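You operate a simulated robot arm through the tools that you are given. There is no shell and no other tool. Be economical: measure what you need, move in short steps, check, and stop when the job is done.

You are at the controls of a simulated robot arm. One attempt, no reset.

## Task
Clip the beige bead and lay it on the Clipped pad.
Fine: into the press channel, push it to the stop, one clip, then push bar forward and back; the other beads stay.

It is judged by the outcome, as a careful person would: the job done as asked, and still so three seconds after it is handed in. It fails if anything else is knocked over, pushed out of place, dropped, spilled or broken.

## Robot
A 6-joint arm with a fingered hand, fixed in place. Base frame: the origin is at the foot of the arm, x ahead of it, y to its left, z up; the work surface is at about z = 800. Lengths are in mm, angles in rad, forces in N, time in s.
With the tool pointing down near the work surface it reaches from about 300 to 800 mm from the base axis. Its first joint turns from -2.007 to 2.007 rad. Payload 4 kg.
Tool frame: the origin (TCP) lies between the finger pads and is the grasp point; the fingertips stand 26 mm ahead of it; z points along the fingers, y is the line along which they close. Largest opening 164 mm; the body of the gripper starts 73 mm behind the TCP. The gripper is a hand of 5 fingers: y runs from the thumb to the fingers, the wrist lies at [0, 0, -239] in the tool frame, and closing takes about 1.5 s.
Orientation is told as [roll, pitch, yaw] about the base's x, y, z axes, in that order, counted from this pose: with the fingers straight down and closing along the base's y, the tool's x points along the base's -x, its y along +y and its z along -z.

## Interface
- The arm moves only by the tool arm_command. Its argument "series" is a list that holds one entry, the list of rows, each a list of 7 numbers: the shift along the base's x, y, z in mm, then the turn, a rotation vector about the base's x, y, z in degrees, then the opening, from 0 (shut) to 1 (fully open). In form: [[[x, y, z, ax, ay, az, jaw], ...]]. A call has 1 to 20 rows; each row is the pose to reach, as a shift and turn from the pose commanded when the call began. Rows are played at 5 a second. More than 50 mm and 0.15 rad between two rows, or a gripper value outside its range, and nothing of the call is played. A pose out of reach is approached as far as the arm can. The call stops where the force on the tool passes 90 N (or 10 N more than at its start, if that is more) or the arm is blocked; 0.2 s more then pass. The fingers move at their own pace (about 45 mm/s each) and stop on an object; they squeeze with about 27 N. The grip force told is the motor's: it shows also when the fingers shut on nothing. Time passes only in rows, and 0.2 s behind the last, so rows that repeat a pose let the fingers close. It gives the time, the measured TCP pose, the force on the tool (base axes), the opening and the grip force at its end, in the units of the frame above (readings bear some noise), with the torque about the TCP (base axes, N m) and any sound that the robot's microphone picked up.
- Cameras (640 x 400 px; columns grow to the right, rows downward): "scene" is fixed at [400.2, 500.8, 1521.5]; the picture's right is [-1.00, -0.09, 0.00], its down [-0.05, 0.55, -0.83] and it looks along [0.08, -0.83, -0.55] (base axes); focal length 331 px, centre (320, 200). "wrist" rides on the gripper at [50, -70, -93] in the tool frame; the picture's right is [0.81, 0.59, 0.00], its down [-0.43, 0.60, -0.68] and it looks along [-0.40, 0.55, 0.74] (tool axes); focal length 270 px, centre (320, 200). There is no depth. A picture from a camera that has moved, and an enlarged one, comes with that camera's place and axes in the base frame and with its lens.
- get_image(camera): a new picture of that camera. No time passes.
- move_column(by): slides the trunk up (or, below 0, down) by that many mm; the arm rides with it, the base frame stays. It gives what a move gives, with no picture.
- preshape(shape): the hand has 5 fingers and takes this shape, open, in about a second: jaw (thumb against the fingers, like two jaws); tri (thumb and two fingers); tip (a fingertip pinch); poke (one finger out to press); point (the index stretched); flat (the hand flat); cup (the hand cupped); fist (a fist). The gripper value then closes the fingers along that shape, each until it touches; the sizes above hold for jaw. It gives what a move gives, with no picture.
- enlarge(camera, box): a new picture of the part [left, top, right, bottom] of that camera's present view, enlarged. No time passes.
- close_job(): hands the job in; it is judged then, once.

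Go step by step. Nothing tells you positions but the pictures and the camera data: compare them with the known pose of the tool, close in by small moves and look again before you grip or let go. The budget is 120 turns and 64 pictures, counting those below and the enlarged ones. Unless the task says otherwise, let go and move clear before handing in, and close with one line.

The tools are called after ">>>" as name(argument=value, ...) on one line, values as JSON. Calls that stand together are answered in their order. arm_command: Moves the arm, as the interface text tells. Its arguments: {"type":"object","properties":{"series":{"type":"array"}},"required":["series"]} The other tools are called the same way: move_column (by) slides the trunk up or down; preshape (shape) gives the hand a shape; get_image (camera) takes a picture; enlarge (camera, box) takes an enlarged picture of a part of a camera's view; close_job () hands the job in.

At the start:

```text
clock: 0.0
tool_pos: [517.7, -300.1, 1200.3]
ee_rot: [0.0, -0.002, 0.0]
contact_force: [-0.4, -0.1, 0.6]
wrist_torque: [0.0, 0.0, 0.01]
width: 163.9
gripper_force: 0.0
shape: jaw
trunk travel left (down, up): [-800.0, 190.0]
```

scene: 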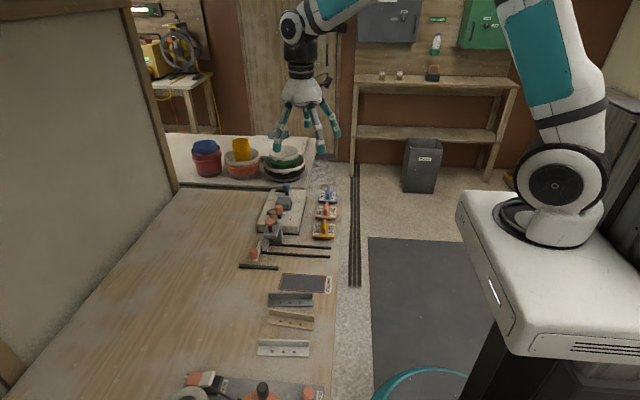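
wrist: 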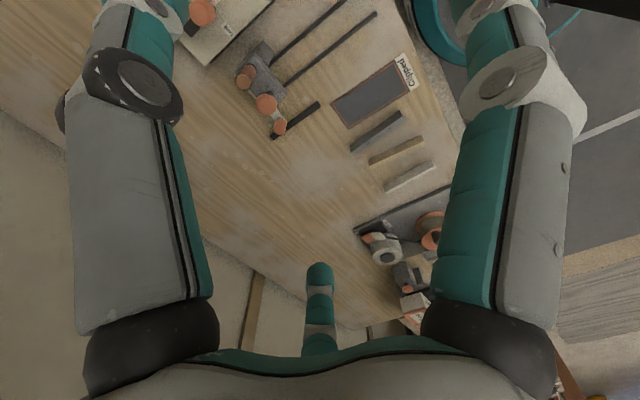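

I see three bead strips (dark grey, beige, light grey), a Clipped pad, and a press device with rails. I'll look closer at them first.

>>> enlarge(camera="scene", box=[220, 170, 360, 280])

>>> enlarge(camera="scene", box=[220, 260, 360, 400])

>>> enlarge(camera="wrist", box=[170, 0, 470, 210])

```text
3.64 times, centred on (290, 225) of scene
camera zoom: at [400.2, 500.8, 1521.5], right [-1.0, -0.09, 0.0], down [-0.05, 0.55, -0.83], along [0.08, -0.83, -0.55], focal length 1204 px, centre (429, 109)
```

zoom: 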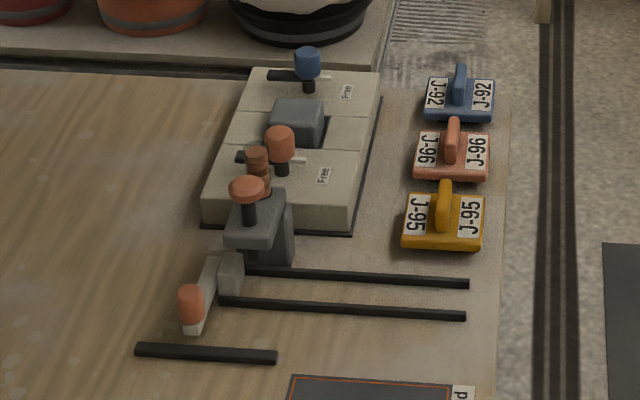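

```text
2.86 times, centred on (290, 330) of scene
camera zoom: at [400.2, 500.8, 1521.5], right [-1.0, -0.09, 0.0], down [-0.05, 0.55, -0.83], along [0.08, -0.83, -0.55], focal length 946 px, centre (406, -171)
```

zoom: 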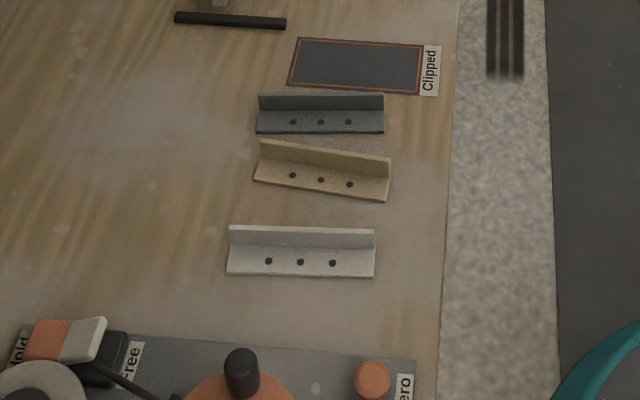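

```text
1.90 times, centred on (320, 105) of wrist
camera zoom: at [465.5, -370.2, 1293.5], right [-0.81, 0.59, 0.0], down [0.43, 0.6, 0.68], along [0.4, 0.55, -0.74], focal length 515 px, centre (320, 381)
```

zoom: 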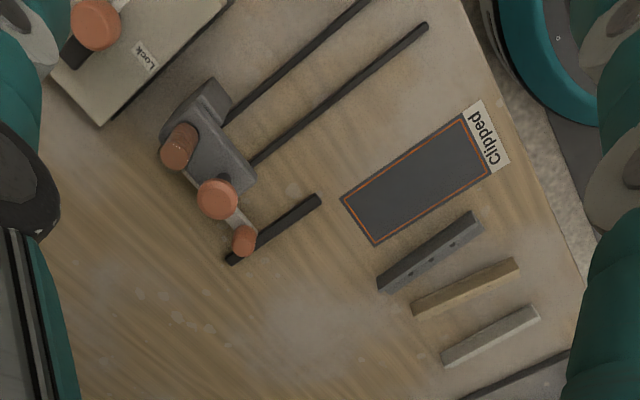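

The press has two rails along x (channel at y≈-310 to -268, open end x≈444). I'll move the wrist camera in for a closer view of the press head.

>>> arm_command(series=[[[5, -28, -30, 0, 0, 0, 1], [10, -56, -60, 0, 0, 0, 1], [15, -84, -90, 0, 0, 0, 1], [20, -112, -120, 0, 0, 0, 1], [25, -140, -150, 0, 0, 0, 1], [25, -140, -150, 0, 0, 0, 1]]])

>>> get_image(camera="wrist")

```text
clock: 1.4
tool_pos: [542.0, -440.4, 1050.7]
ee_rot: [0.001, 0.001, -0.002]
contact_force: [-0.1, 0.6, -0.1]
wrist_torque: [-0.01, 0.01, 0.0]
width: 163.7
gripper_force: 0.0
shape: jaw
trunk travel left (down, up): [-800.0, 190.0]
```

```text
58 pictures are left
camera wrist: at [489.5, -510.4, 1143.7], right [-0.81, 0.59, 0.0], down [0.43, 0.6, 0.68], along [0.4, 0.55, -0.74], focal length 270 px, centre (320, 200)
```

wrist: 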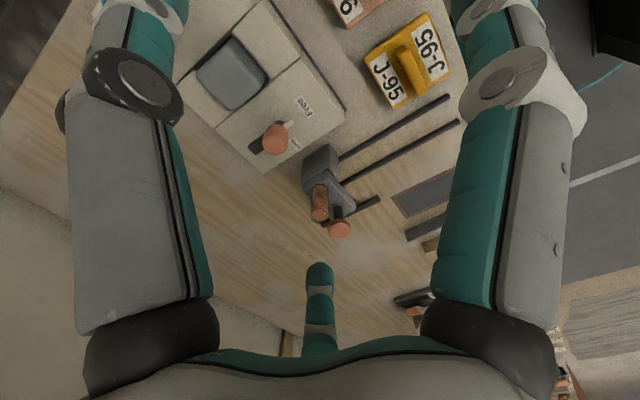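

>>> enlarge(camera="wrist", box=[240, 80, 480, 260])

>>> enlarge(camera="scene", box=[230, 205, 340, 275])

```text
2.22 times, centred on (360, 170) of wrist
camera zoom: at [489.5, -510.4, 1143.7], right [-0.81, 0.59, 0.0], down [0.43, 0.6, 0.68], along [0.4, 0.55, -0.74], focal length 601 px, centre (231, 267)
```

zoom: 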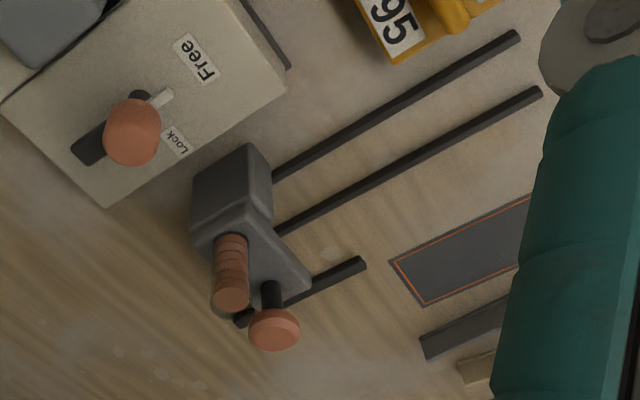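

```text
5.71 times, centred on (285, 240) of scene
camera zoom: at [400.2, 500.8, 1521.5], right [-1.0, -0.09, 0.0], down [-0.05, 0.55, -0.83], along [0.08, -0.83, -0.55], focal length 1892 px, centre (520, -29)
```

zoom: 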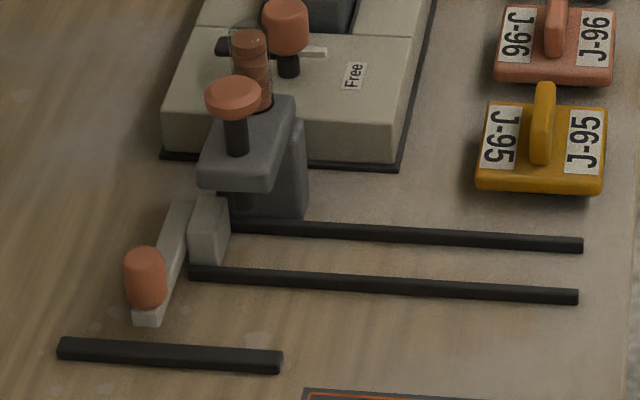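

The press: plunger at about (627, -284), stop block near x≈650, and an ejector push bar with a knob near (673, -228). I'll take tight zooms of the rails and stop to measure.

>>> enlarge(camera="scene", box=[300, 238, 340, 263])

>>> enlarge(camera="scene", box=[232, 212, 288, 272])

>>> enlarge(camera="scene", box=[255, 300, 325, 340])

```text
16.00 times, centred on (320, 250) of scene
camera zoom: at [400.2, 500.8, 1521.5], right [-1.0, -0.09, 0.0], down [-0.05, 0.55, -0.83], along [0.08, -0.83, -0.55], focal length 5298 px, centre (320, -608)
```

zoom: 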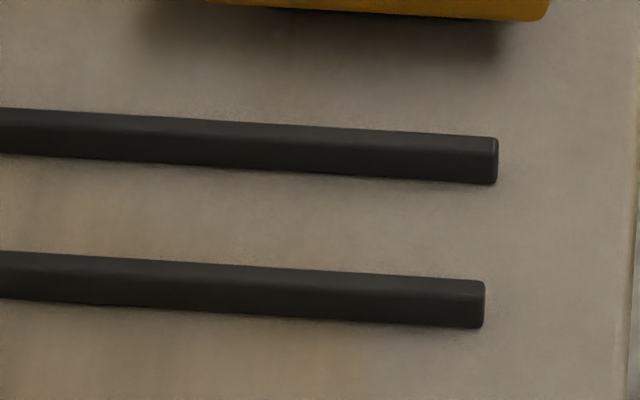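

```text
6.67 times, centred on (260, 242) of scene
camera zoom: at [400.2, 500.8, 1521.5], right [-1.0, -0.09, 0.0], down [-0.05, 0.55, -0.83], along [0.08, -0.83, -0.55], focal length 2207 px, centre (720, -80)
```

zoom: 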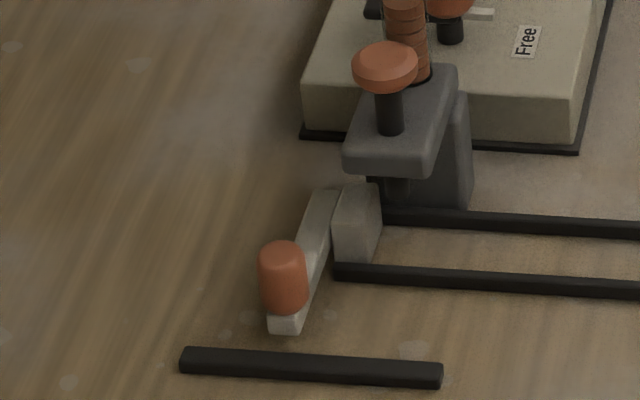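

```text
9.14 times, centred on (290, 320) of scene
camera zoom: at [400.2, 500.8, 1521.5], right [-1.0, -0.09, 0.0], down [-0.05, 0.55, -0.83], along [0.08, -0.83, -0.55], focal length 3027 px, centre (594, -897)
```

zoom: 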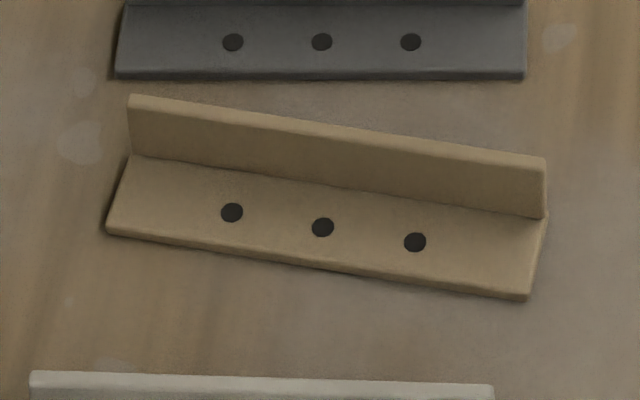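

Channel inner gap is y≈-303..-266 (36 mm), bead is an L profile ~27×27×119 with its wall on the -y side, yaw ≈ -4.6°. I'll go above its wall at x≈500 with the hand partly open.

>>> arm_command(series=[[[-4, 40, 0, 0, 0, -0.5, 0.8], [-8, 80, 0, 0, 0, -1, 0.6], [-12, 120, 0, 0, 0, -1.5, 0.4], [-16, 160, -10, 0, 0, -2, 0.35], [-20, 200, -25, 0, 0, -2.5, 0.35], [-24, 240, -40, 0, 0, -3, 0.35], [-28, 280, -60, 0, 0, -3.5, 0.35], [-33, 320, -80, 0, 0, -4, 0.35], [-38, 365, -100, 0, 0, -4.3, 0.35], [-42, 411.7, -125, 0, 0, -4.6, 0.35], [-42, 411.7, -125, 0, 0, -4.6, 0.35]]])

>>> get_image(camera="wrist")

>>> get_image(camera="scene")

```text
refused: row 10 steps farther than a row can; nothing moved
```

```text
52 pictures are left
camera wrist: at [489.5, -510.4, 1143.7], right [-0.81, 0.59, 0.0], down [0.43, 0.6, 0.68], along [0.4, 0.55, -0.74], focal length 270 px, centre (320, 200)
```

wrist: 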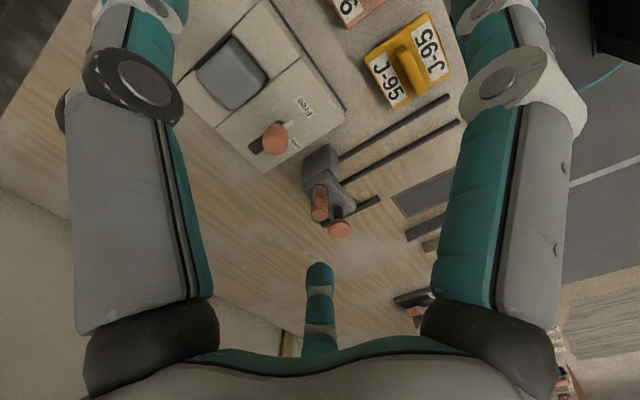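

```text
51 pictures are left
```

scene: 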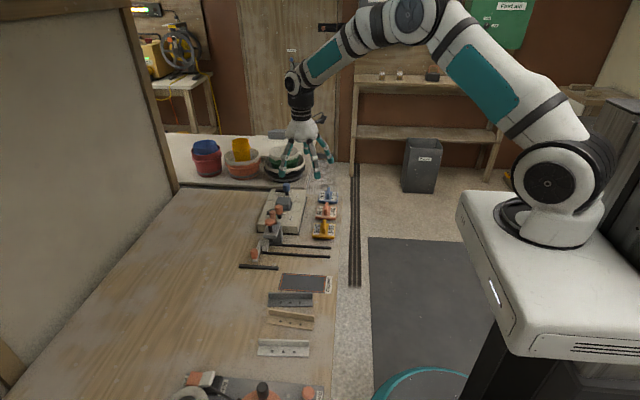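

Row step was too large; repeating with smaller steps.

>>> arm_command(series=[[[-4, 35, 0, 0, 0, -0.5, 0.8], [-8, 70, 0, 0, 0, -1, 0.6], [-12, 105, 0, 0, 0, -1.5, 0.4], [-16, 140, -10, 0, 0, -2, 0.35], [-20, 180, -20, 0, 0, -2.5, 0.35], [-24, 220, -35, 0, 0, -3, 0.35], [-28, 260, -50, 0, 0, -3.5, 0.35], [-33, 300, -65, 0, 0, -4, 0.35], [-38, 340, -85, 0, 0, -4.3, 0.35], [-42, 380, -105, 0, 0, -4.6, 0.35], [-42, 411.7, -125, 0, 0, -4.6, 0.35], [-42, 411.7, -125, 0, 0, -4.6, 0.35]]])

>>> get_image(camera="wrist")

>>> enlarge(camera="scene", box=[220, 210, 380, 350])

```text
clock: 4.0
tool_pos: [500.9, -27.5, 924.1]
ee_rot: [0.0, 0.0, -0.082]
contact_force: [0.6, -0.4, 0.1]
wrist_torque: [0.03, 0.01, -0.01]
width: 57.6
gripper_force: 0.1
shape: jaw
trunk travel left (down, up): [-800.0, 190.0]
```

```text
50 pictures are left
camera wrist: at [442.9, -94.3, 1017.9], right [-0.76, 0.65, 0.0], down [0.48, 0.56, 0.68], along [0.44, 0.51, -0.74], focal length 270 px, centre (320, 200)
```

wrist: 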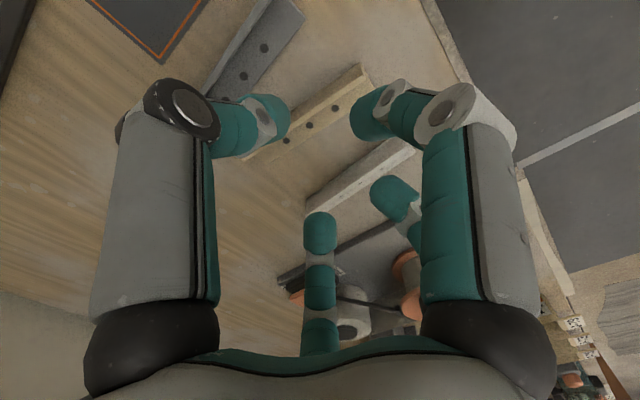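

```text
2.86 times, centred on (300, 280) of scene
camera zoom: at [400.2, 500.8, 1521.5], right [-1.0, -0.09, 0.0], down [-0.05, 0.55, -0.83], along [0.08, -0.83, -0.55], focal length 946 px, centre (377, -29)
```

zoom: 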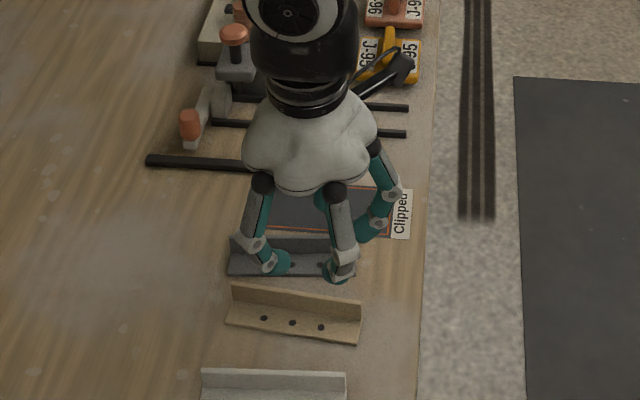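

Hand is above the beige wall, with fingers at about x 465–530. I'll descend part way and check alignment.

>>> arm_command(series=[[[0, -1, -30, 0, 0, 0, 0.35], [0, -1, -60, 0, 0, 0, 0.35], [0, -1, -60, 0, 0, 0, 0.35]]])

>>> enlarge(camera="scene", box=[240, 260, 340, 340])

>>> get_image(camera="wrist")

```text
clock: 4.8
tool_pos: [500.6, -29.7, 864.6]
ee_rot: [0.0, 0.0, -0.081]
contact_force: [0.4, 0.4, -0.8]
wrist_torque: [0.04, 0.04, -0.01]
width: 57.8
gripper_force: 0.0
shape: jaw
trunk travel left (down, up): [-800.0, 190.0]
```

```text
5.00 times, centred on (290, 300) of scene
camera zoom: at [400.2, 500.8, 1521.5], right [-1.0, -0.09, 0.0], down [-0.05, 0.55, -0.83], along [0.08, -0.83, -0.55], focal length 1656 px, centre (470, -300)
```

zoom: 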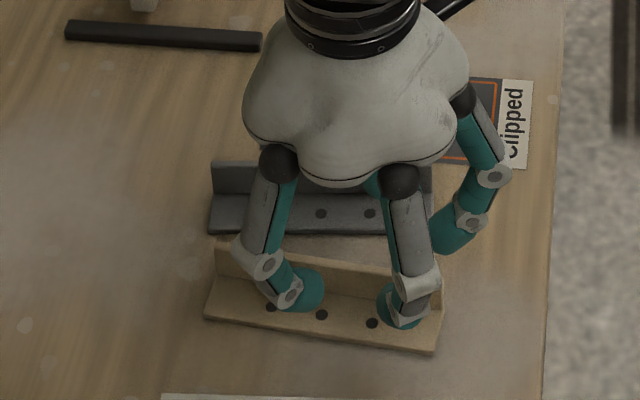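

```text
47 pictures are left
camera wrist: at [443.3, -95.3, 958.4], right [-0.76, 0.65, 0.0], down [0.48, 0.56, 0.68], along [0.44, 0.51, -0.74], focal length 270 px, centre (320, 200)
```

wrist: 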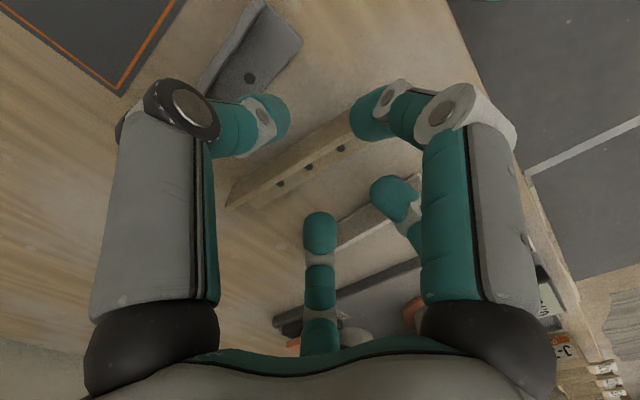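

One lateral finger hangs near the bead's rear end, so I'll shift the grip 15 mm toward the middle and open slightly more before descending.

>>> arm_command(series=[[[8, -0.5, 0, 0, 0, 0, 0.42], [15, -0.5, 0, 0, 0, 0, 0.42], [15, -0.5, -8, 0, 0, 0, 0.42], [15, -0.5, -8, 0, 0, 0, 0.42]]])

>>> get_image(camera="wrist")

>>> enlarge(camera="scene", box=[250, 280, 330, 340])

```text
clock: 5.8
tool_pos: [515.1, -29.3, 856.9]
ee_rot: [0.0, 0.001, -0.081]
contact_force: [-0.3, 0.6, 0.3]
wrist_torque: [0.03, 0.01, 0.0]
width: 68.6
gripper_force: 0.0
shape: jaw
trunk travel left (down, up): [-800.0, 190.0]
```

```text
46 pictures are left
camera wrist: at [458.2, -95.6, 950.4], right [-0.76, 0.65, 0.0], down [0.48, 0.56, 0.68], along [0.44, 0.51, -0.74], focal length 270 px, centre (320, 200)
```

wrist: 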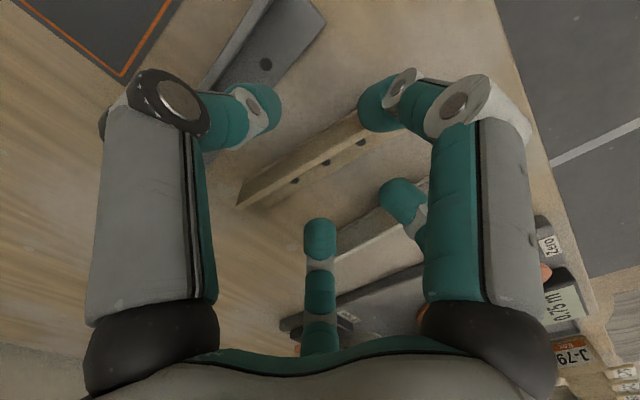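

```text
6.67 times, centred on (290, 310) of scene
camera zoom: at [400.2, 500.8, 1521.5], right [-1.0, -0.09, 0.0], down [-0.05, 0.55, -0.83], along [0.08, -0.83, -0.55], focal length 2207 px, centre (520, -533)
```

zoom: 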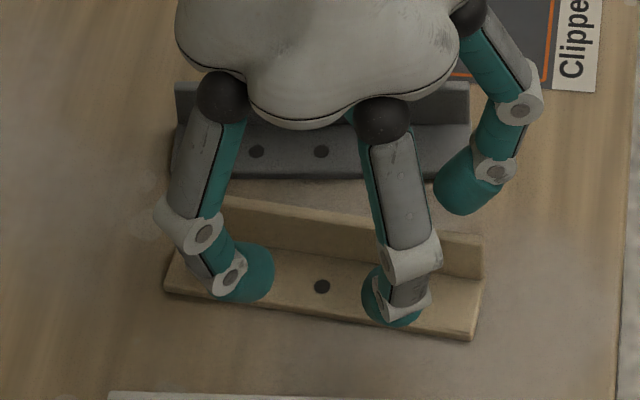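

Lateral fingertip is close to the wall's back; I'll shift 3 mm toward -y and descend in small steps.

>>> arm_command(series=[[[0, -3, 0, 0, 0, 0, 0.42], [0, -3, -5, 0, 0, 0, 0.42], [0, -3, -10, 0, 0, 0, 0.42], [0, -3, -10, 0, 0, 0, 0.42]]])

>>> enlarge(camera="scene", box=[250, 280, 330, 340])

>>> enlarge(camera="wrist", box=[220, 50, 460, 220])

```text
clock: 6.8
tool_pos: [514.8, -32.5, 848.2]
ee_rot: [-0.001, 0.001, -0.08]
contact_force: [-0.3, 0.2, -0.2]
wrist_torque: [0.02, 0.03, 0.04]
width: 68.5
gripper_force: 0.0
shape: jaw
trunk travel left (down, up): [-800.0, 190.0]
```

```text
6.67 times, centred on (290, 310) of scene
camera zoom: at [400.2, 500.8, 1521.5], right [-1.0, -0.09, 0.0], down [-0.05, 0.55, -0.83], along [0.08, -0.83, -0.55], focal length 2207 px, centre (520, -533)
```

zoom: 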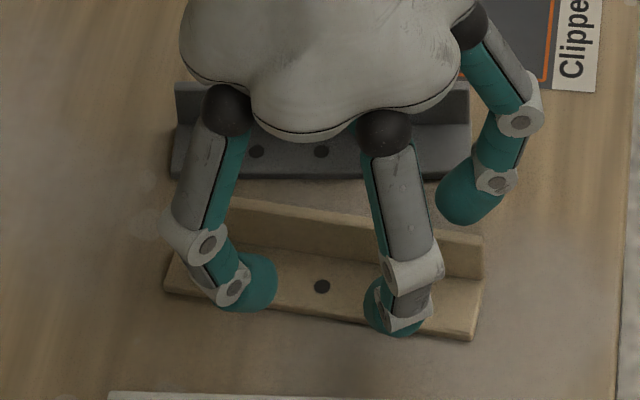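

```text
2.35 times, centred on (340, 135) of wrist
camera zoom: at [458.3, -98.7, 940.3], right [-0.76, 0.65, 0.0], down [0.48, 0.56, 0.68], along [0.44, 0.51, -0.74], focal length 636 px, centre (273, 353)
```

zoom: 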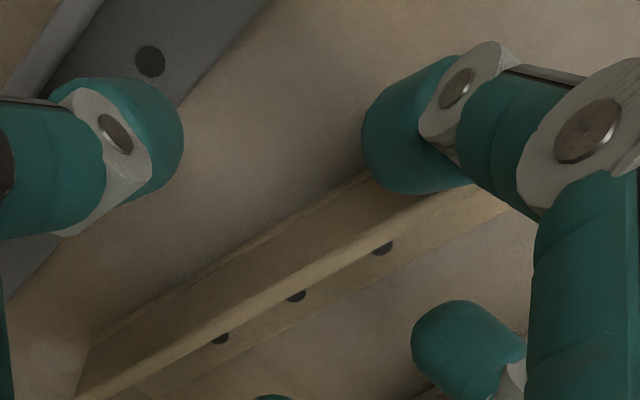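

Fingers straddle the wall. Descend to TCP z≈837 and close.

>>> arm_command(series=[[[0, 0, -5, 0, 0, 0, 0.42], [0, 1, -10, 0, 0, 0, 0.42], [0, 2, -11, 0, 0, 0, 0.42], [0, 2, -11, 0, 0, 0, 0.3], [0, 2, -11, 0, 0, 0, 0.2], [0, 2, -11, 0, 0, 0, 0.1], [0, 2, -11, 0, 0, 0, 0], [0, 2, -11, 0, 0, 0, 0], [0, 2, -11, 0, 0, 0, 0], [0, 2, -11, 0, 0, 0, 0]]])

>>> enlarge(camera="scene", box=[250, 280, 330, 340])

>>> enlarge(camera="wrist", box=[220, 50, 460, 220])

```text
clock: 9.0
tool_pos: [514.5, -31.8, 837.0]
ee_rot: [-0.001, -0.002, -0.08]
contact_force: [-0.1, 0.6, 0.1]
wrist_torque: [0.0, 0.0, 0.0]
width: 1.0
gripper_force: 26.6
shape: jaw
trunk travel left (down, up): [-800.0, 190.0]
```

```text
6.67 times, centred on (290, 310) of scene
camera zoom: at [400.2, 500.8, 1521.5], right [-1.0, -0.09, 0.0], down [-0.05, 0.55, -0.83], along [0.08, -0.83, -0.55], focal length 2207 px, centre (520, -533)
```

zoom: 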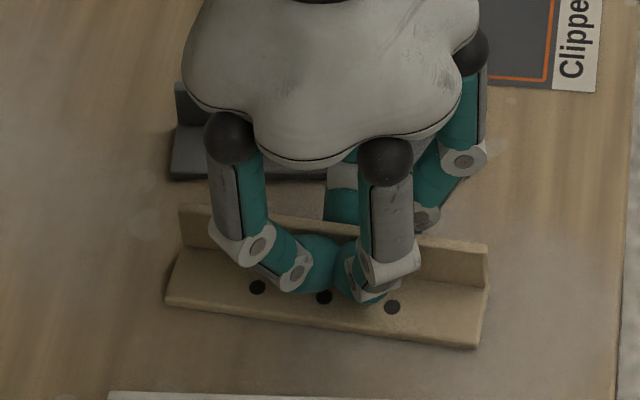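

```text
2.35 times, centred on (340, 135) of wrist
camera zoom: at [457.7, -96.3, 929.5], right [-0.76, 0.65, 0.0], down [0.48, 0.56, 0.68], along [0.44, 0.51, -0.74], focal length 636 px, centre (273, 353)
```

zoom: 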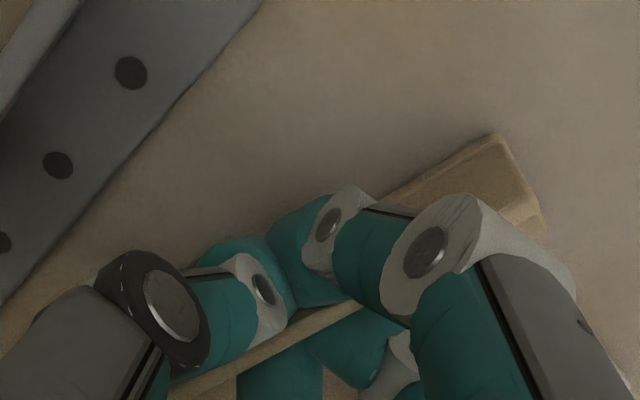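

The fingers have shut around the wall. Lift a little to verify the grip.

>>> arm_command(series=[[[0, 0, 5, 0, 0, 0, 0], [0, 0, 15, 0, 0, 0, 0], [0, 0, 30, 0, 0, 0, 0], [0, 0, 50, 0, 0, 0, 0], [0, 0, 50, 0, 0, 0, 0]]])

>>> enlarge(camera="scene", box=[250, 260, 330, 320])

>>> get_image(camera="wrist")

```text
clock: 10.2
tool_pos: [515.8, -29.8, 886.6]
ee_rot: [-0.001, -0.001, -0.08]
contact_force: [0.3, -0.6, -0.5]
wrist_torque: [0.02, 0.0, 0.0]
width: 1.2
gripper_force: 26.7
shape: jaw
trunk travel left (down, up): [-800.0, 190.0]
```

```text
6.67 times, centred on (290, 290) of scene
camera zoom: at [400.2, 500.8, 1521.5], right [-1.0, -0.09, 0.0], down [-0.05, 0.55, -0.83], along [0.08, -0.83, -0.55], focal length 2207 px, centre (520, -400)
```

zoom: 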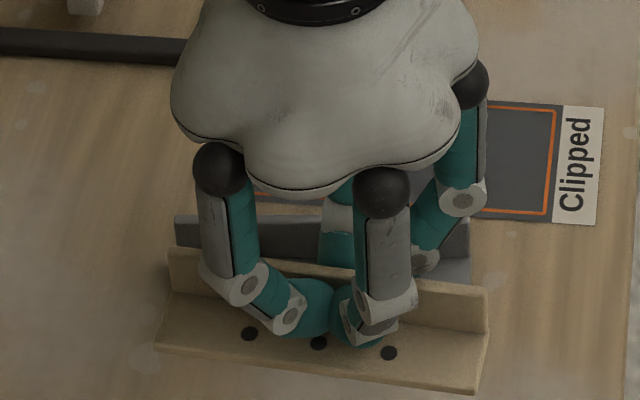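

```text
39 pictures are left
camera wrist: at [457.4, -96.8, 979.3], right [-0.76, 0.65, 0.0], down [0.48, 0.56, 0.68], along [0.44, 0.51, -0.74], focal length 270 px, centre (320, 200)
```

wrist: 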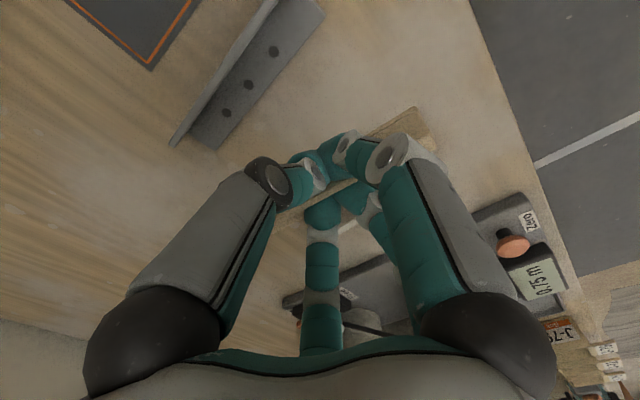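

Gripped and level. Carry it to above the channel (dy≈-270, turn +3.5°), keeping x.

>>> arm_command(series=[[[0, -20, 5, 0, 0, 0.5, 0], [0, -50, 10, 0, 0, 1, 0], [0, -85, 10, 0, 0, 1.5, 0], [0, -120, 10, 0, 0, 2, 0], [0, -155, 10, 0, 0, 2.5, 0], [0, -190, 10, 0, 0, 3, 0], [0, -220, 5, 0, 0, 3.5, 0], [0, -250, 0, 0, 0, 3.5, 0], [0, -269, -10, 0, 0, 3.5, 0], [0, -269, -20, 0, 0, 3.5, 0], [0, -269, -20, 0, 0, 3.5, 0]]])

>>> enlarge(camera="scene", box=[230, 200, 350, 275])

>>> get_image(camera="wrist")

```text
clock: 12.6
tool_pos: [515.6, -298.7, 867.2]
ee_rot: [0.0, 0.001, -0.019]
contact_force: [0.1, 0.0, -0.7]
wrist_torque: [0.0, 0.0, 0.03]
width: 0.8
gripper_force: 26.6
shape: jaw
trunk travel left (down, up): [-800.0, 190.0]
```

```text
5.33 times, centred on (290, 238) of scene
camera zoom: at [400.2, 500.8, 1521.5], right [-1.0, -0.09, 0.0], down [-0.05, 0.55, -0.83], along [0.08, -0.83, -0.55], focal length 1766 px, centre (480, 0)
```

zoom: 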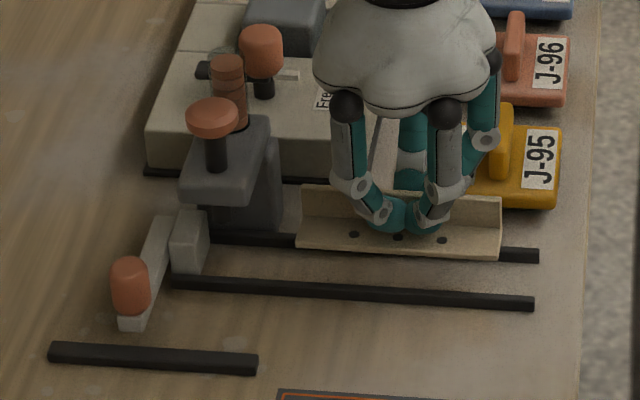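

```text
37 pictures are left
camera wrist: at [462.2, -368.5, 959.6], right [-0.8, 0.6, 0.0], down [0.44, 0.59, 0.68], along [0.41, 0.54, -0.74], focal length 270 px, centre (320, 200)
```

wrist: 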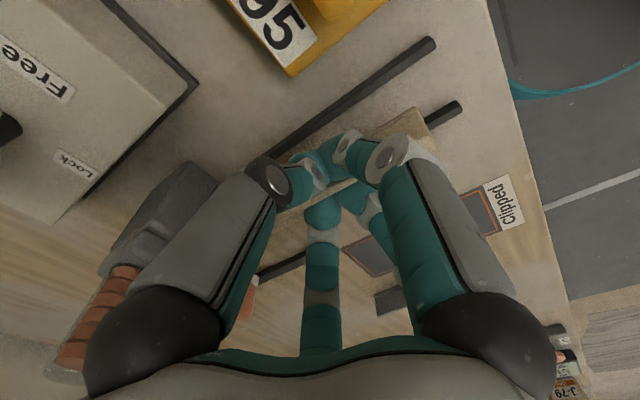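

Alignment in slope looks right. I'll zoom both views to refine y before lowering.

>>> enlarge(camera="wrist", box=[330, 20, 490, 180])

>>> enlarge(camera="scene", box=[280, 230, 340, 265])

```text
2.50 times, centred on (410, 100) of wrist
camera zoom: at [462.2, -368.5, 959.6], right [-0.8, 0.6, 0.0], down [0.44, 0.59, 0.68], along [0.41, 0.54, -0.74], focal length 676 px, centre (95, 450)
```

zoom: 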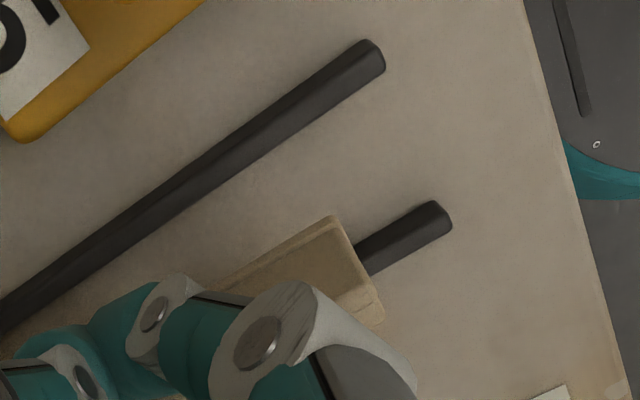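

```text
10.67 times, centred on (310, 248) of scene
camera zoom: at [400.2, 500.8, 1521.5], right [-1.0, -0.09, 0.0], down [-0.05, 0.55, -0.83], along [0.08, -0.83, -0.55], focal length 3532 px, centre (427, -307)
```

zoom: 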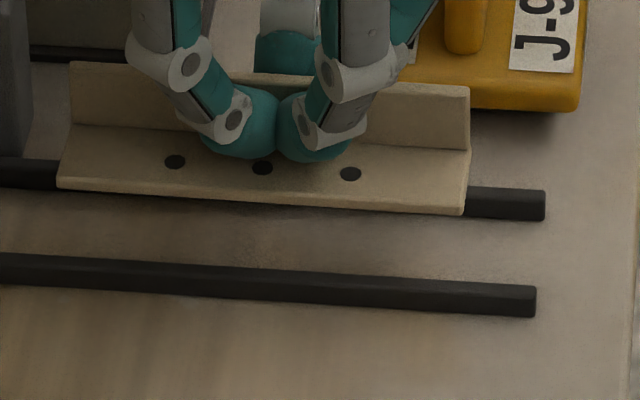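

Both views bracket a small -y correction; I'll shift -3 mm and lower to just above the rails, then look again.

>>> arm_command(series=[[[0, -3, -5, 0, 0, 0, 0], [0, -3, -10, 0, 0, 0, 0], [0, -3, -17, 0, 0, 0, 0], [0, -3, -17, 0, 0, 0, 0]]])

>>> enlarge(camera="wrist", box=[330, 20, 490, 180])

>>> enlarge(camera="scene", box=[280, 230, 340, 265])

```text
clock: 13.6
tool_pos: [515.4, -301.1, 849.0]
ee_rot: [0.0, 0.001, -0.021]
contact_force: [0.1, -0.6, 0.1]
wrist_torque: [-0.02, -0.03, 0.01]
width: 1.1
gripper_force: 26.7
shape: jaw
trunk travel left (down, up): [-800.0, 190.0]
```

```text
2.50 times, centred on (410, 100) of wrist
camera zoom: at [462.1, -371.8, 942.6], right [-0.8, 0.6, 0.0], down [0.44, 0.59, 0.68], along [0.41, 0.54, -0.74], focal length 676 px, centre (95, 450)
```

zoom: 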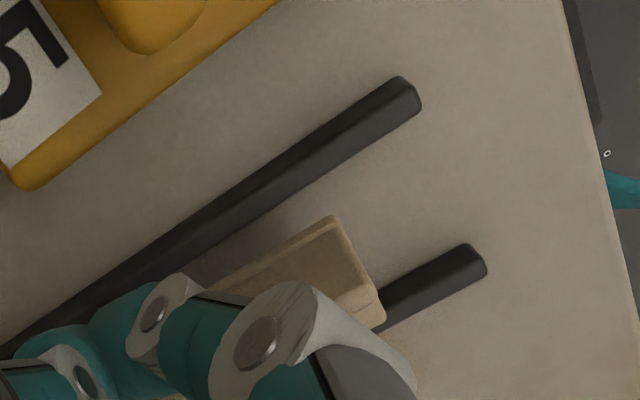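

```text
10.67 times, centred on (310, 248) of scene
camera zoom: at [400.2, 500.8, 1521.5], right [-1.0, -0.09, 0.0], down [-0.05, 0.55, -0.83], along [0.08, -0.83, -0.55], focal length 3532 px, centre (427, -307)
```

zoom: 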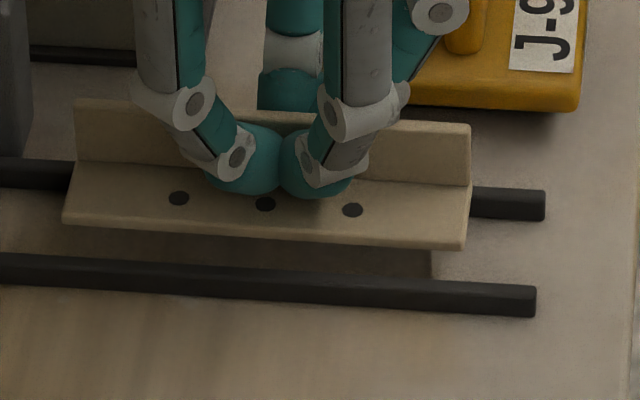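

Bead sits within the channel from both views. Lower onto the surface.

>>> arm_command(series=[[[0, 0, -4, 0, 0, 0, 0], [0, 0, -8, 0, 0, 0, 0], [0, 0, -11, 0, 0, 0, 0], [0, 0, -12.5, 0, 0, 0, 0], [0, 0, -12.5, 0, 0, 0, 0]]])

>>> enlarge(camera="scene", box=[270, 220, 340, 265])

```text
clock: 14.8
tool_pos: [515.6, -302.7, 838.0]
ee_rot: [0.0, 0.0, -0.017]
contact_force: [0.0, -0.2, -0.4]
wrist_torque: [0.01, -0.01, 0.0]
width: 1.0
gripper_force: 26.7
shape: jaw
trunk travel left (down, up): [-800.0, 190.0]
```

```text
8.89 times, centred on (305, 242) of scene
camera zoom: at [400.2, 500.8, 1521.5], right [-1.0, -0.09, 0.0], down [-0.05, 0.55, -0.83], along [0.08, -0.83, -0.55], focal length 2943 px, centre (453, -178)
```

zoom: 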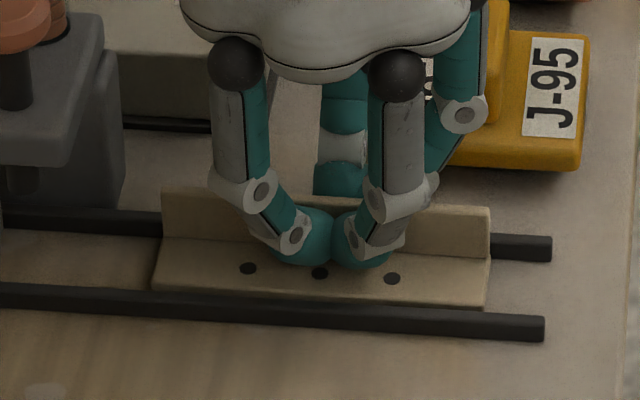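

Bead rests in the channel. Release with a small opening and rise.

>>> arm_command(series=[[[0, 0, 0, 0, 0, 0, 0.1], [0, 0, 0, 0, 0, 0, 0.2], [0, 0, 0, 0, 0, 0, 0.2], [0, 0, 0, 0, 0, 0, 0.2], [0, 0, 10, 0, 0, 0, 0.2], [0, 0, 30, 0, 0, 0, 0.2], [0, 0, 60, 0, 0, 0, 0.2], [-20, 0, 90, 0, 0, 0, 0.2], [-50, 0, 110, 0, 0, 0, 0.2]]])

>>> enlarge(camera="scene", box=[230, 200, 350, 275])

```text
clock: 16.8
tool_pos: [465.6, -302.1, 948.1]
ee_rot: [0.001, 0.0, -0.02]
contact_force: [-0.3, -0.2, 0.8]
wrist_torque: [-0.01, -0.02, 0.02]
width: 32.7
gripper_force: 0.1
shape: jaw
trunk travel left (down, up): [-800.0, 190.0]
```

```text
5.33 times, centred on (290, 238) of scene
camera zoom: at [400.2, 500.8, 1521.5], right [-1.0, -0.09, 0.0], down [-0.05, 0.55, -0.83], along [0.08, -0.83, -0.55], focal length 1766 px, centre (480, 0)
```

zoom: 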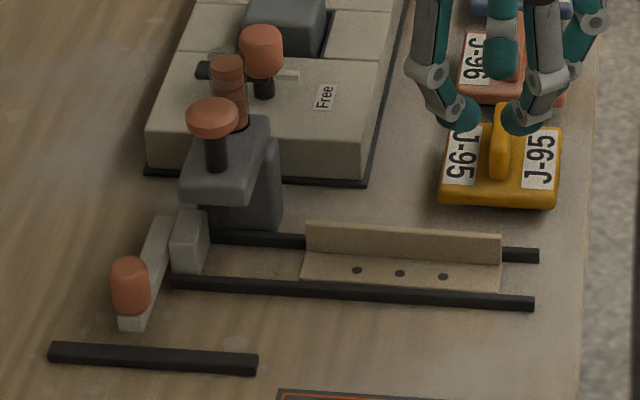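

Bead lies in the channel, clear of the hand. Now I'll take a poke shape to push it from its rear end, and see where the finger stands.

>>> arm_command(series=[[[-30, 10, 20, 0, 0, 0.6, 0.2], [-60, 15, 40, 0, 0, 1.1, 0.2], [-60, 15, 40, 0, 0, 1.1, 0.2]]])

>>> preshape(shape="poke")

>>> get_image(camera="wrist")

>>> enlarge(camera="scene", box=[250, 120, 410, 260])

```text
clock: 17.6
tool_pos: [407.1, -287.5, 987.4]
ee_rot: [0.001, 0.001, -0.001]
contact_force: [-0.2, 0.8, -0.2]
wrist_torque: [0.01, 0.01, -0.02]
width: 32.5
gripper_force: 0.1
shape: jaw
trunk travel left (down, up): [-800.0, 190.0]
```

```text
clock: 18.5
tool_pos: [406.7, -287.3, 986.1]
ee_rot: [0.001, 0.001, 0.001]
contact_force: [0.5, -0.9, 0.3]
wrist_torque: [0.03, 0.01, 0.0]
width: 0.2
gripper_force: 0.1
shape: poke
trunk travel left (down, up): [-800.0, 190.0]
```

```text
30 pictures are left
camera wrist: at [354.1, -357.9, 1079.8], right [-0.81, 0.59, 0.0], down [0.43, 0.6, 0.68], along [0.4, 0.55, -0.74], focal length 270 px, centre (320, 200)
```

wrist: 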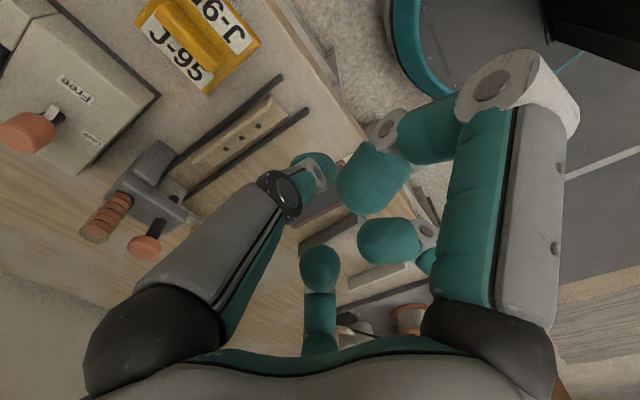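

```text
2.86 times, centred on (330, 190) of scene
camera zoom: at [400.2, 500.8, 1521.5], right [-1.0, -0.09, 0.0], down [-0.05, 0.55, -0.83], along [0.08, -0.83, -0.55], focal length 946 px, centre (291, 229)
```

zoom: 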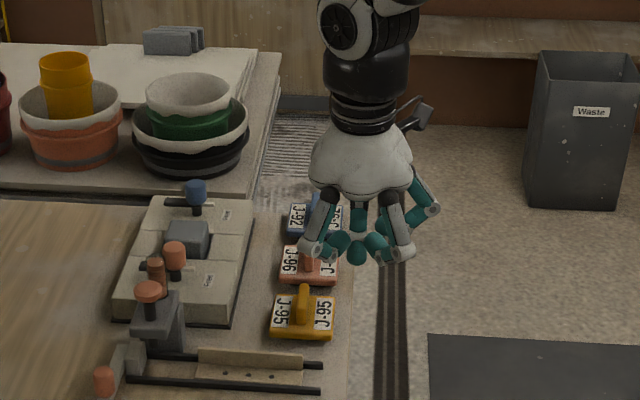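

>>> enlarge(camera="scene", box=[315, 160, 370, 195])

>>> enlarge(camera="wrist", box=[70, 80, 330, 270])

```text
11.43 times, centred on (342, 178) of scene
camera zoom: at [400.2, 500.8, 1521.5], right [-1.0, -0.09, 0.0], down [-0.05, 0.55, -0.83], along [0.08, -0.83, -0.55], focal length 3784 px, centre (63, 457)
```

zoom: 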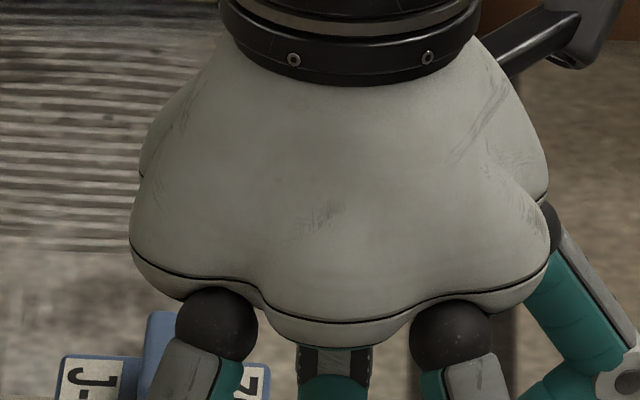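

```text
2.11 times, centred on (200, 175) of wrist
camera zoom: at [354.1, -357.9, 1079.8], right [-0.81, 0.59, 0.0], down [0.43, 0.6, 0.68], along [0.4, 0.55, -0.74], focal length 569 px, centre (573, 253)
```

zoom: 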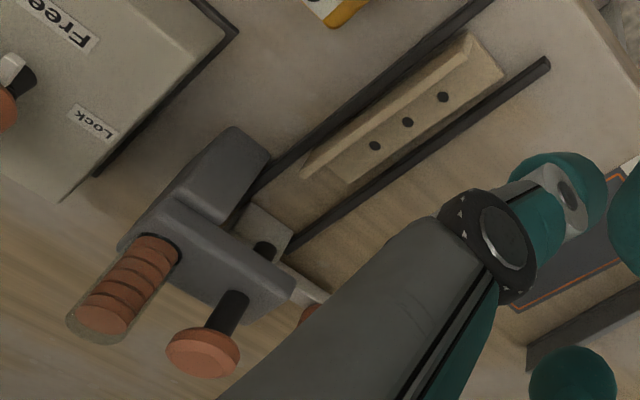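

>>> enlarge(camera="wrist", box=[220, 100, 480, 300])

>>> enlarge(camera="scene", box=[310, 170, 380, 220])

```text
2.00 times, centred on (350, 200) of wrist
camera zoom: at [354.1, -357.9, 1079.8], right [-0.81, 0.59, 0.0], down [0.43, 0.6, 0.68], along [0.4, 0.55, -0.74], focal length 541 px, centre (260, 200)
```

zoom: 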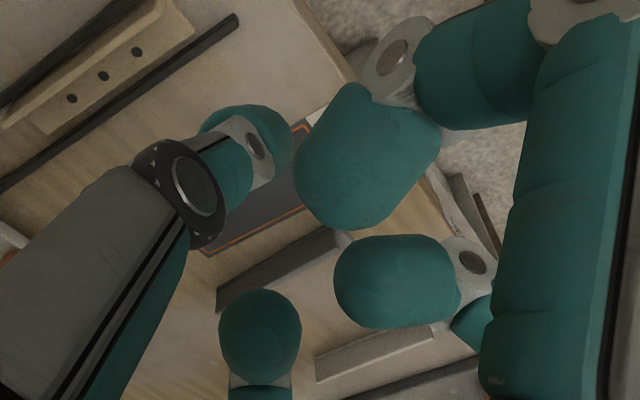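

```text
8.00 times, centred on (345, 195) of scene
camera zoom: at [400.2, 500.8, 1521.5], right [-1.0, -0.09, 0.0], down [-0.05, 0.55, -0.83], along [0.08, -0.83, -0.55], focal length 2649 px, centre (120, 240)
```

zoom: 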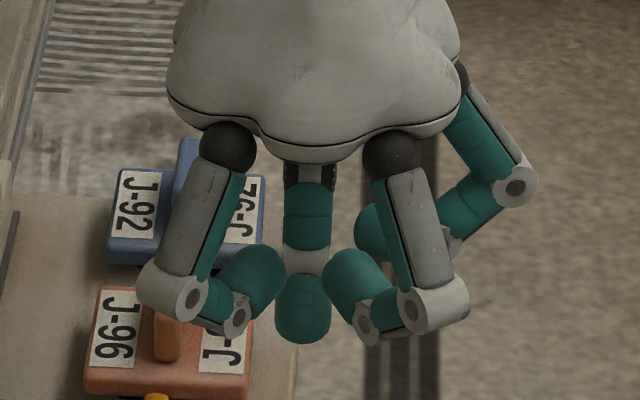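

The poke finger's tip is on the tool axis. I'll place it behind the bead's rear end (x≈436, y≈-300), just above rail height, and check.

>>> arm_command(series=[[[10, -5, -40, 0, 0, 0, 0], [20, -10, -80, 0, 0, 0, 0], [29, -13, -115, 0, 0, 0, 0], [29, -13, -138, 0, 0, 0, 0], [29, -13, -138, 0, 0, 0, 0]]])

>>> enlarge(camera="scene", box=[270, 205, 360, 265])

>>> get_image(camera="wrist")

```text
clock: 19.7
tool_pos: [433.9, -299.8, 849.0]
ee_rot: [0.0, -0.001, 0.0]
contact_force: [0.3, 0.6, 1.0]
wrist_torque: [0.0, 0.04, -0.04]
width: 0.1
gripper_force: 7.1
shape: jaw
trunk travel left (down, up): [-800.0, 190.0]
```

```text
6.67 times, centred on (315, 235) of scene
camera zoom: at [400.2, 500.8, 1521.5], right [-1.0, -0.09, 0.0], down [-0.05, 0.55, -0.83], along [0.08, -0.83, -0.55], focal length 2207 px, centre (353, -33)
```

zoom: 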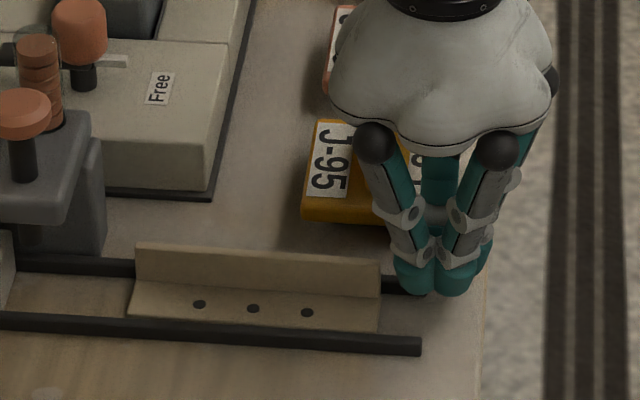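

```text
23 pictures are left
camera wrist: at [382.0, -370.8, 941.3], right [-0.81, 0.59, 0.0], down [0.43, 0.6, 0.68], along [0.4, 0.55, -0.74], focal length 270 px, centre (320, 200)
```

wrist: 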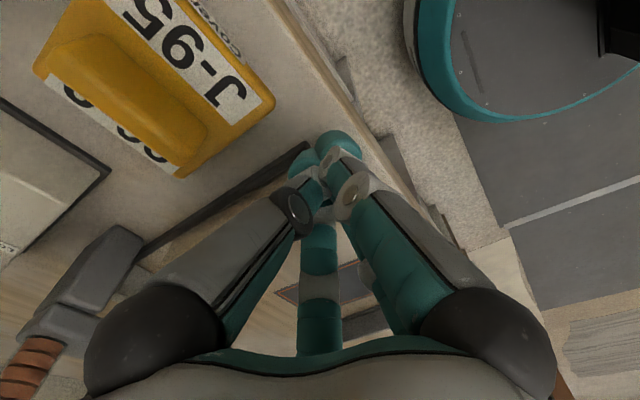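

The hand reverted to a closed jaw, a compact tip cluster, which works for pushing the wall's end. I'll lower slightly and push +x about 45 mm first.

>>> arm_command(series=[[[0, -6, 0, 0, 0, 0, 0], [0, -6, -8, 0, 0, 0, 0], [6, -6, -8, 0, 0, 0, 0], [14, -6, -8, 0, 0, 0, 0], [22, -6, -8, 0, 0, 0, 0], [30, -6, -8, 0, 0, 0, 0], [38, -6, -8, 0, 0, 0, 0], [45, -6, -8, 0, 0, 0, 0]]])

>>> enlarge(camera="scene", box=[240, 205, 340, 270])

```text
clock: 21.5
tool_pos: [479.3, -305.5, 841.2]
ee_rot: [0.0, 0.0, -0.001]
contact_force: [0.2, 0.0, 0.6]
wrist_torque: [-0.02, -0.01, -0.01]
width: 0.0
gripper_force: 27.3
shape: jaw
trunk travel left (down, up): [-800.0, 190.0]
```

```text
6.15 times, centred on (290, 238) of scene
camera zoom: at [400.2, 500.8, 1521.5], right [-1.0, -0.09, 0.0], down [-0.05, 0.55, -0.83], along [0.08, -0.83, -0.55], focal length 2038 px, centre (505, -31)
```

zoom: 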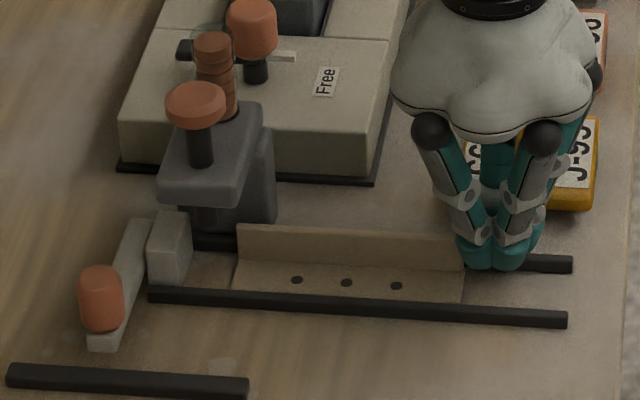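

Bead slides well; about 25 mm remain. Push 18 mm more, then 2 mm steps watching force.

>>> arm_command(series=[[[6, 0, 0, 0, 0, 0, 0], [12, 0, 0, 0, 0, 0, 0], [18, 0, 0, 0, 0, 0, 0], [18, 0, 0, 0, 0, 0, 0]]])

>>> enlarge(camera="scene", box=[240, 215, 320, 270])

```text
clock: 22.5
tool_pos: [497.4, -306.3, 841.8]
ee_rot: [-0.001, 0.0, -0.001]
contact_force: [0.2, -0.4, 0.9]
wrist_torque: [0.0, -0.01, 0.0]
width: 0.0
gripper_force: 27.2
shape: jaw
trunk travel left (down, up): [-800.0, 190.0]
```

```text
7.27 times, centred on (280, 242) of scene
camera zoom: at [400.2, 500.8, 1521.5], right [-1.0, -0.09, 0.0], down [-0.05, 0.55, -0.83], along [0.08, -0.83, -0.55], focal length 2408 px, centre (611, -109)
```

zoom: 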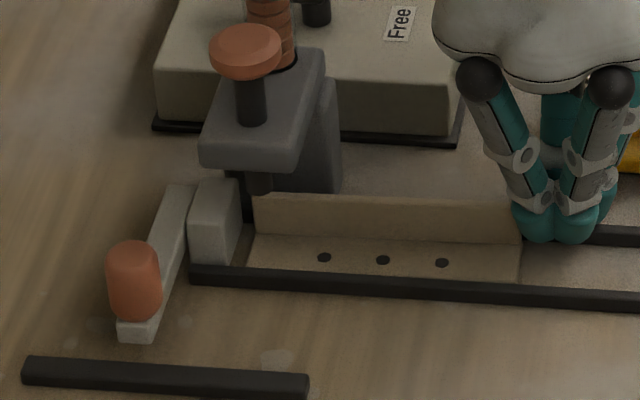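

About 7 mm remain; push in small steps.

>>> arm_command(series=[[[2, 0, 0, 0, 0, 0, 0], [4, 0, 0, 0, 0, 0, 0], [5, 0, 0, 0, 0, 0, 0], [5, 0, 0, 0, 0, 0, 0]]])

```text
clock: 23.5
tool_pos: [502.8, -305.5, 841.2]
ee_rot: [-0.001, 0.0, 0.0]
contact_force: [-0.6, -0.3, 1.2]
wrist_torque: [-0.01, 0.03, 0.03]
width: 0.0
gripper_force: 27.1
shape: jaw
trunk travel left (down, up): [-800.0, 190.0]
```

No stop contact yet; continue by small steps.

>>> arm_command(series=[[[1, 0, 0, 0, 0, 0, 0], [2, 0, 0, 0, 0, 0, 0], [2, 0, 0, 0, 0, 0, 0]]])

>>> enlarge(camera="scene", box=[250, 225, 320, 270])

```text
clock: 24.3
tool_pos: [504.5, -306.7, 840.1]
ee_rot: [-0.001, 0.002, -0.001]
contact_force: [0.1, 0.9, -0.9]
wrist_torque: [-0.01, 0.0, 0.0]
width: 0.2
gripper_force: 27.2
shape: jaw
trunk travel left (down, up): [-800.0, 190.0]
```

```text
8.89 times, centred on (285, 248) of scene
camera zoom: at [400.2, 500.8, 1521.5], right [-1.0, -0.09, 0.0], down [-0.05, 0.55, -0.83], along [0.08, -0.83, -0.55], focal length 2943 px, centre (631, -222)
```

zoom: 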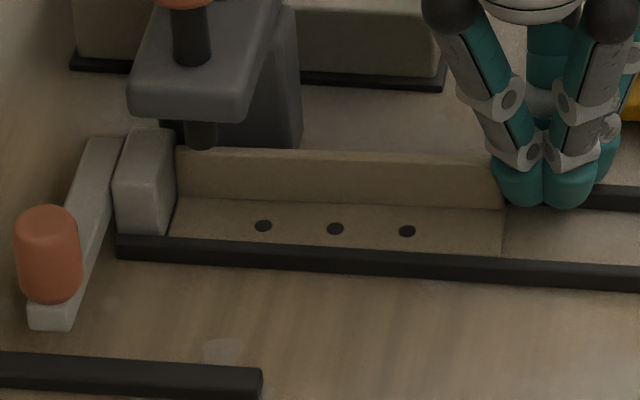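

Nearly at the stop. Push in 0.5–1 mm increments until the force shows.

>>> arm_command(series=[[[0.7, 0, 0, 0, 0, 0, 0], [1.2, 0, 0, 0, 0, 0, 0], [1.2, 0, 0, 0, 0, 0, 0]]])

```text
clock: 25.1
tool_pos: [504.6, -305.0, 840.5]
ee_rot: [0.0, 0.0, -0.001]
contact_force: [-4.2, -0.1, 0.1]
wrist_torque: [0.03, 0.07, 0.03]
width: 0.3
gripper_force: 26.8
shape: jaw
trunk travel left (down, up): [-800.0, 190.0]
```

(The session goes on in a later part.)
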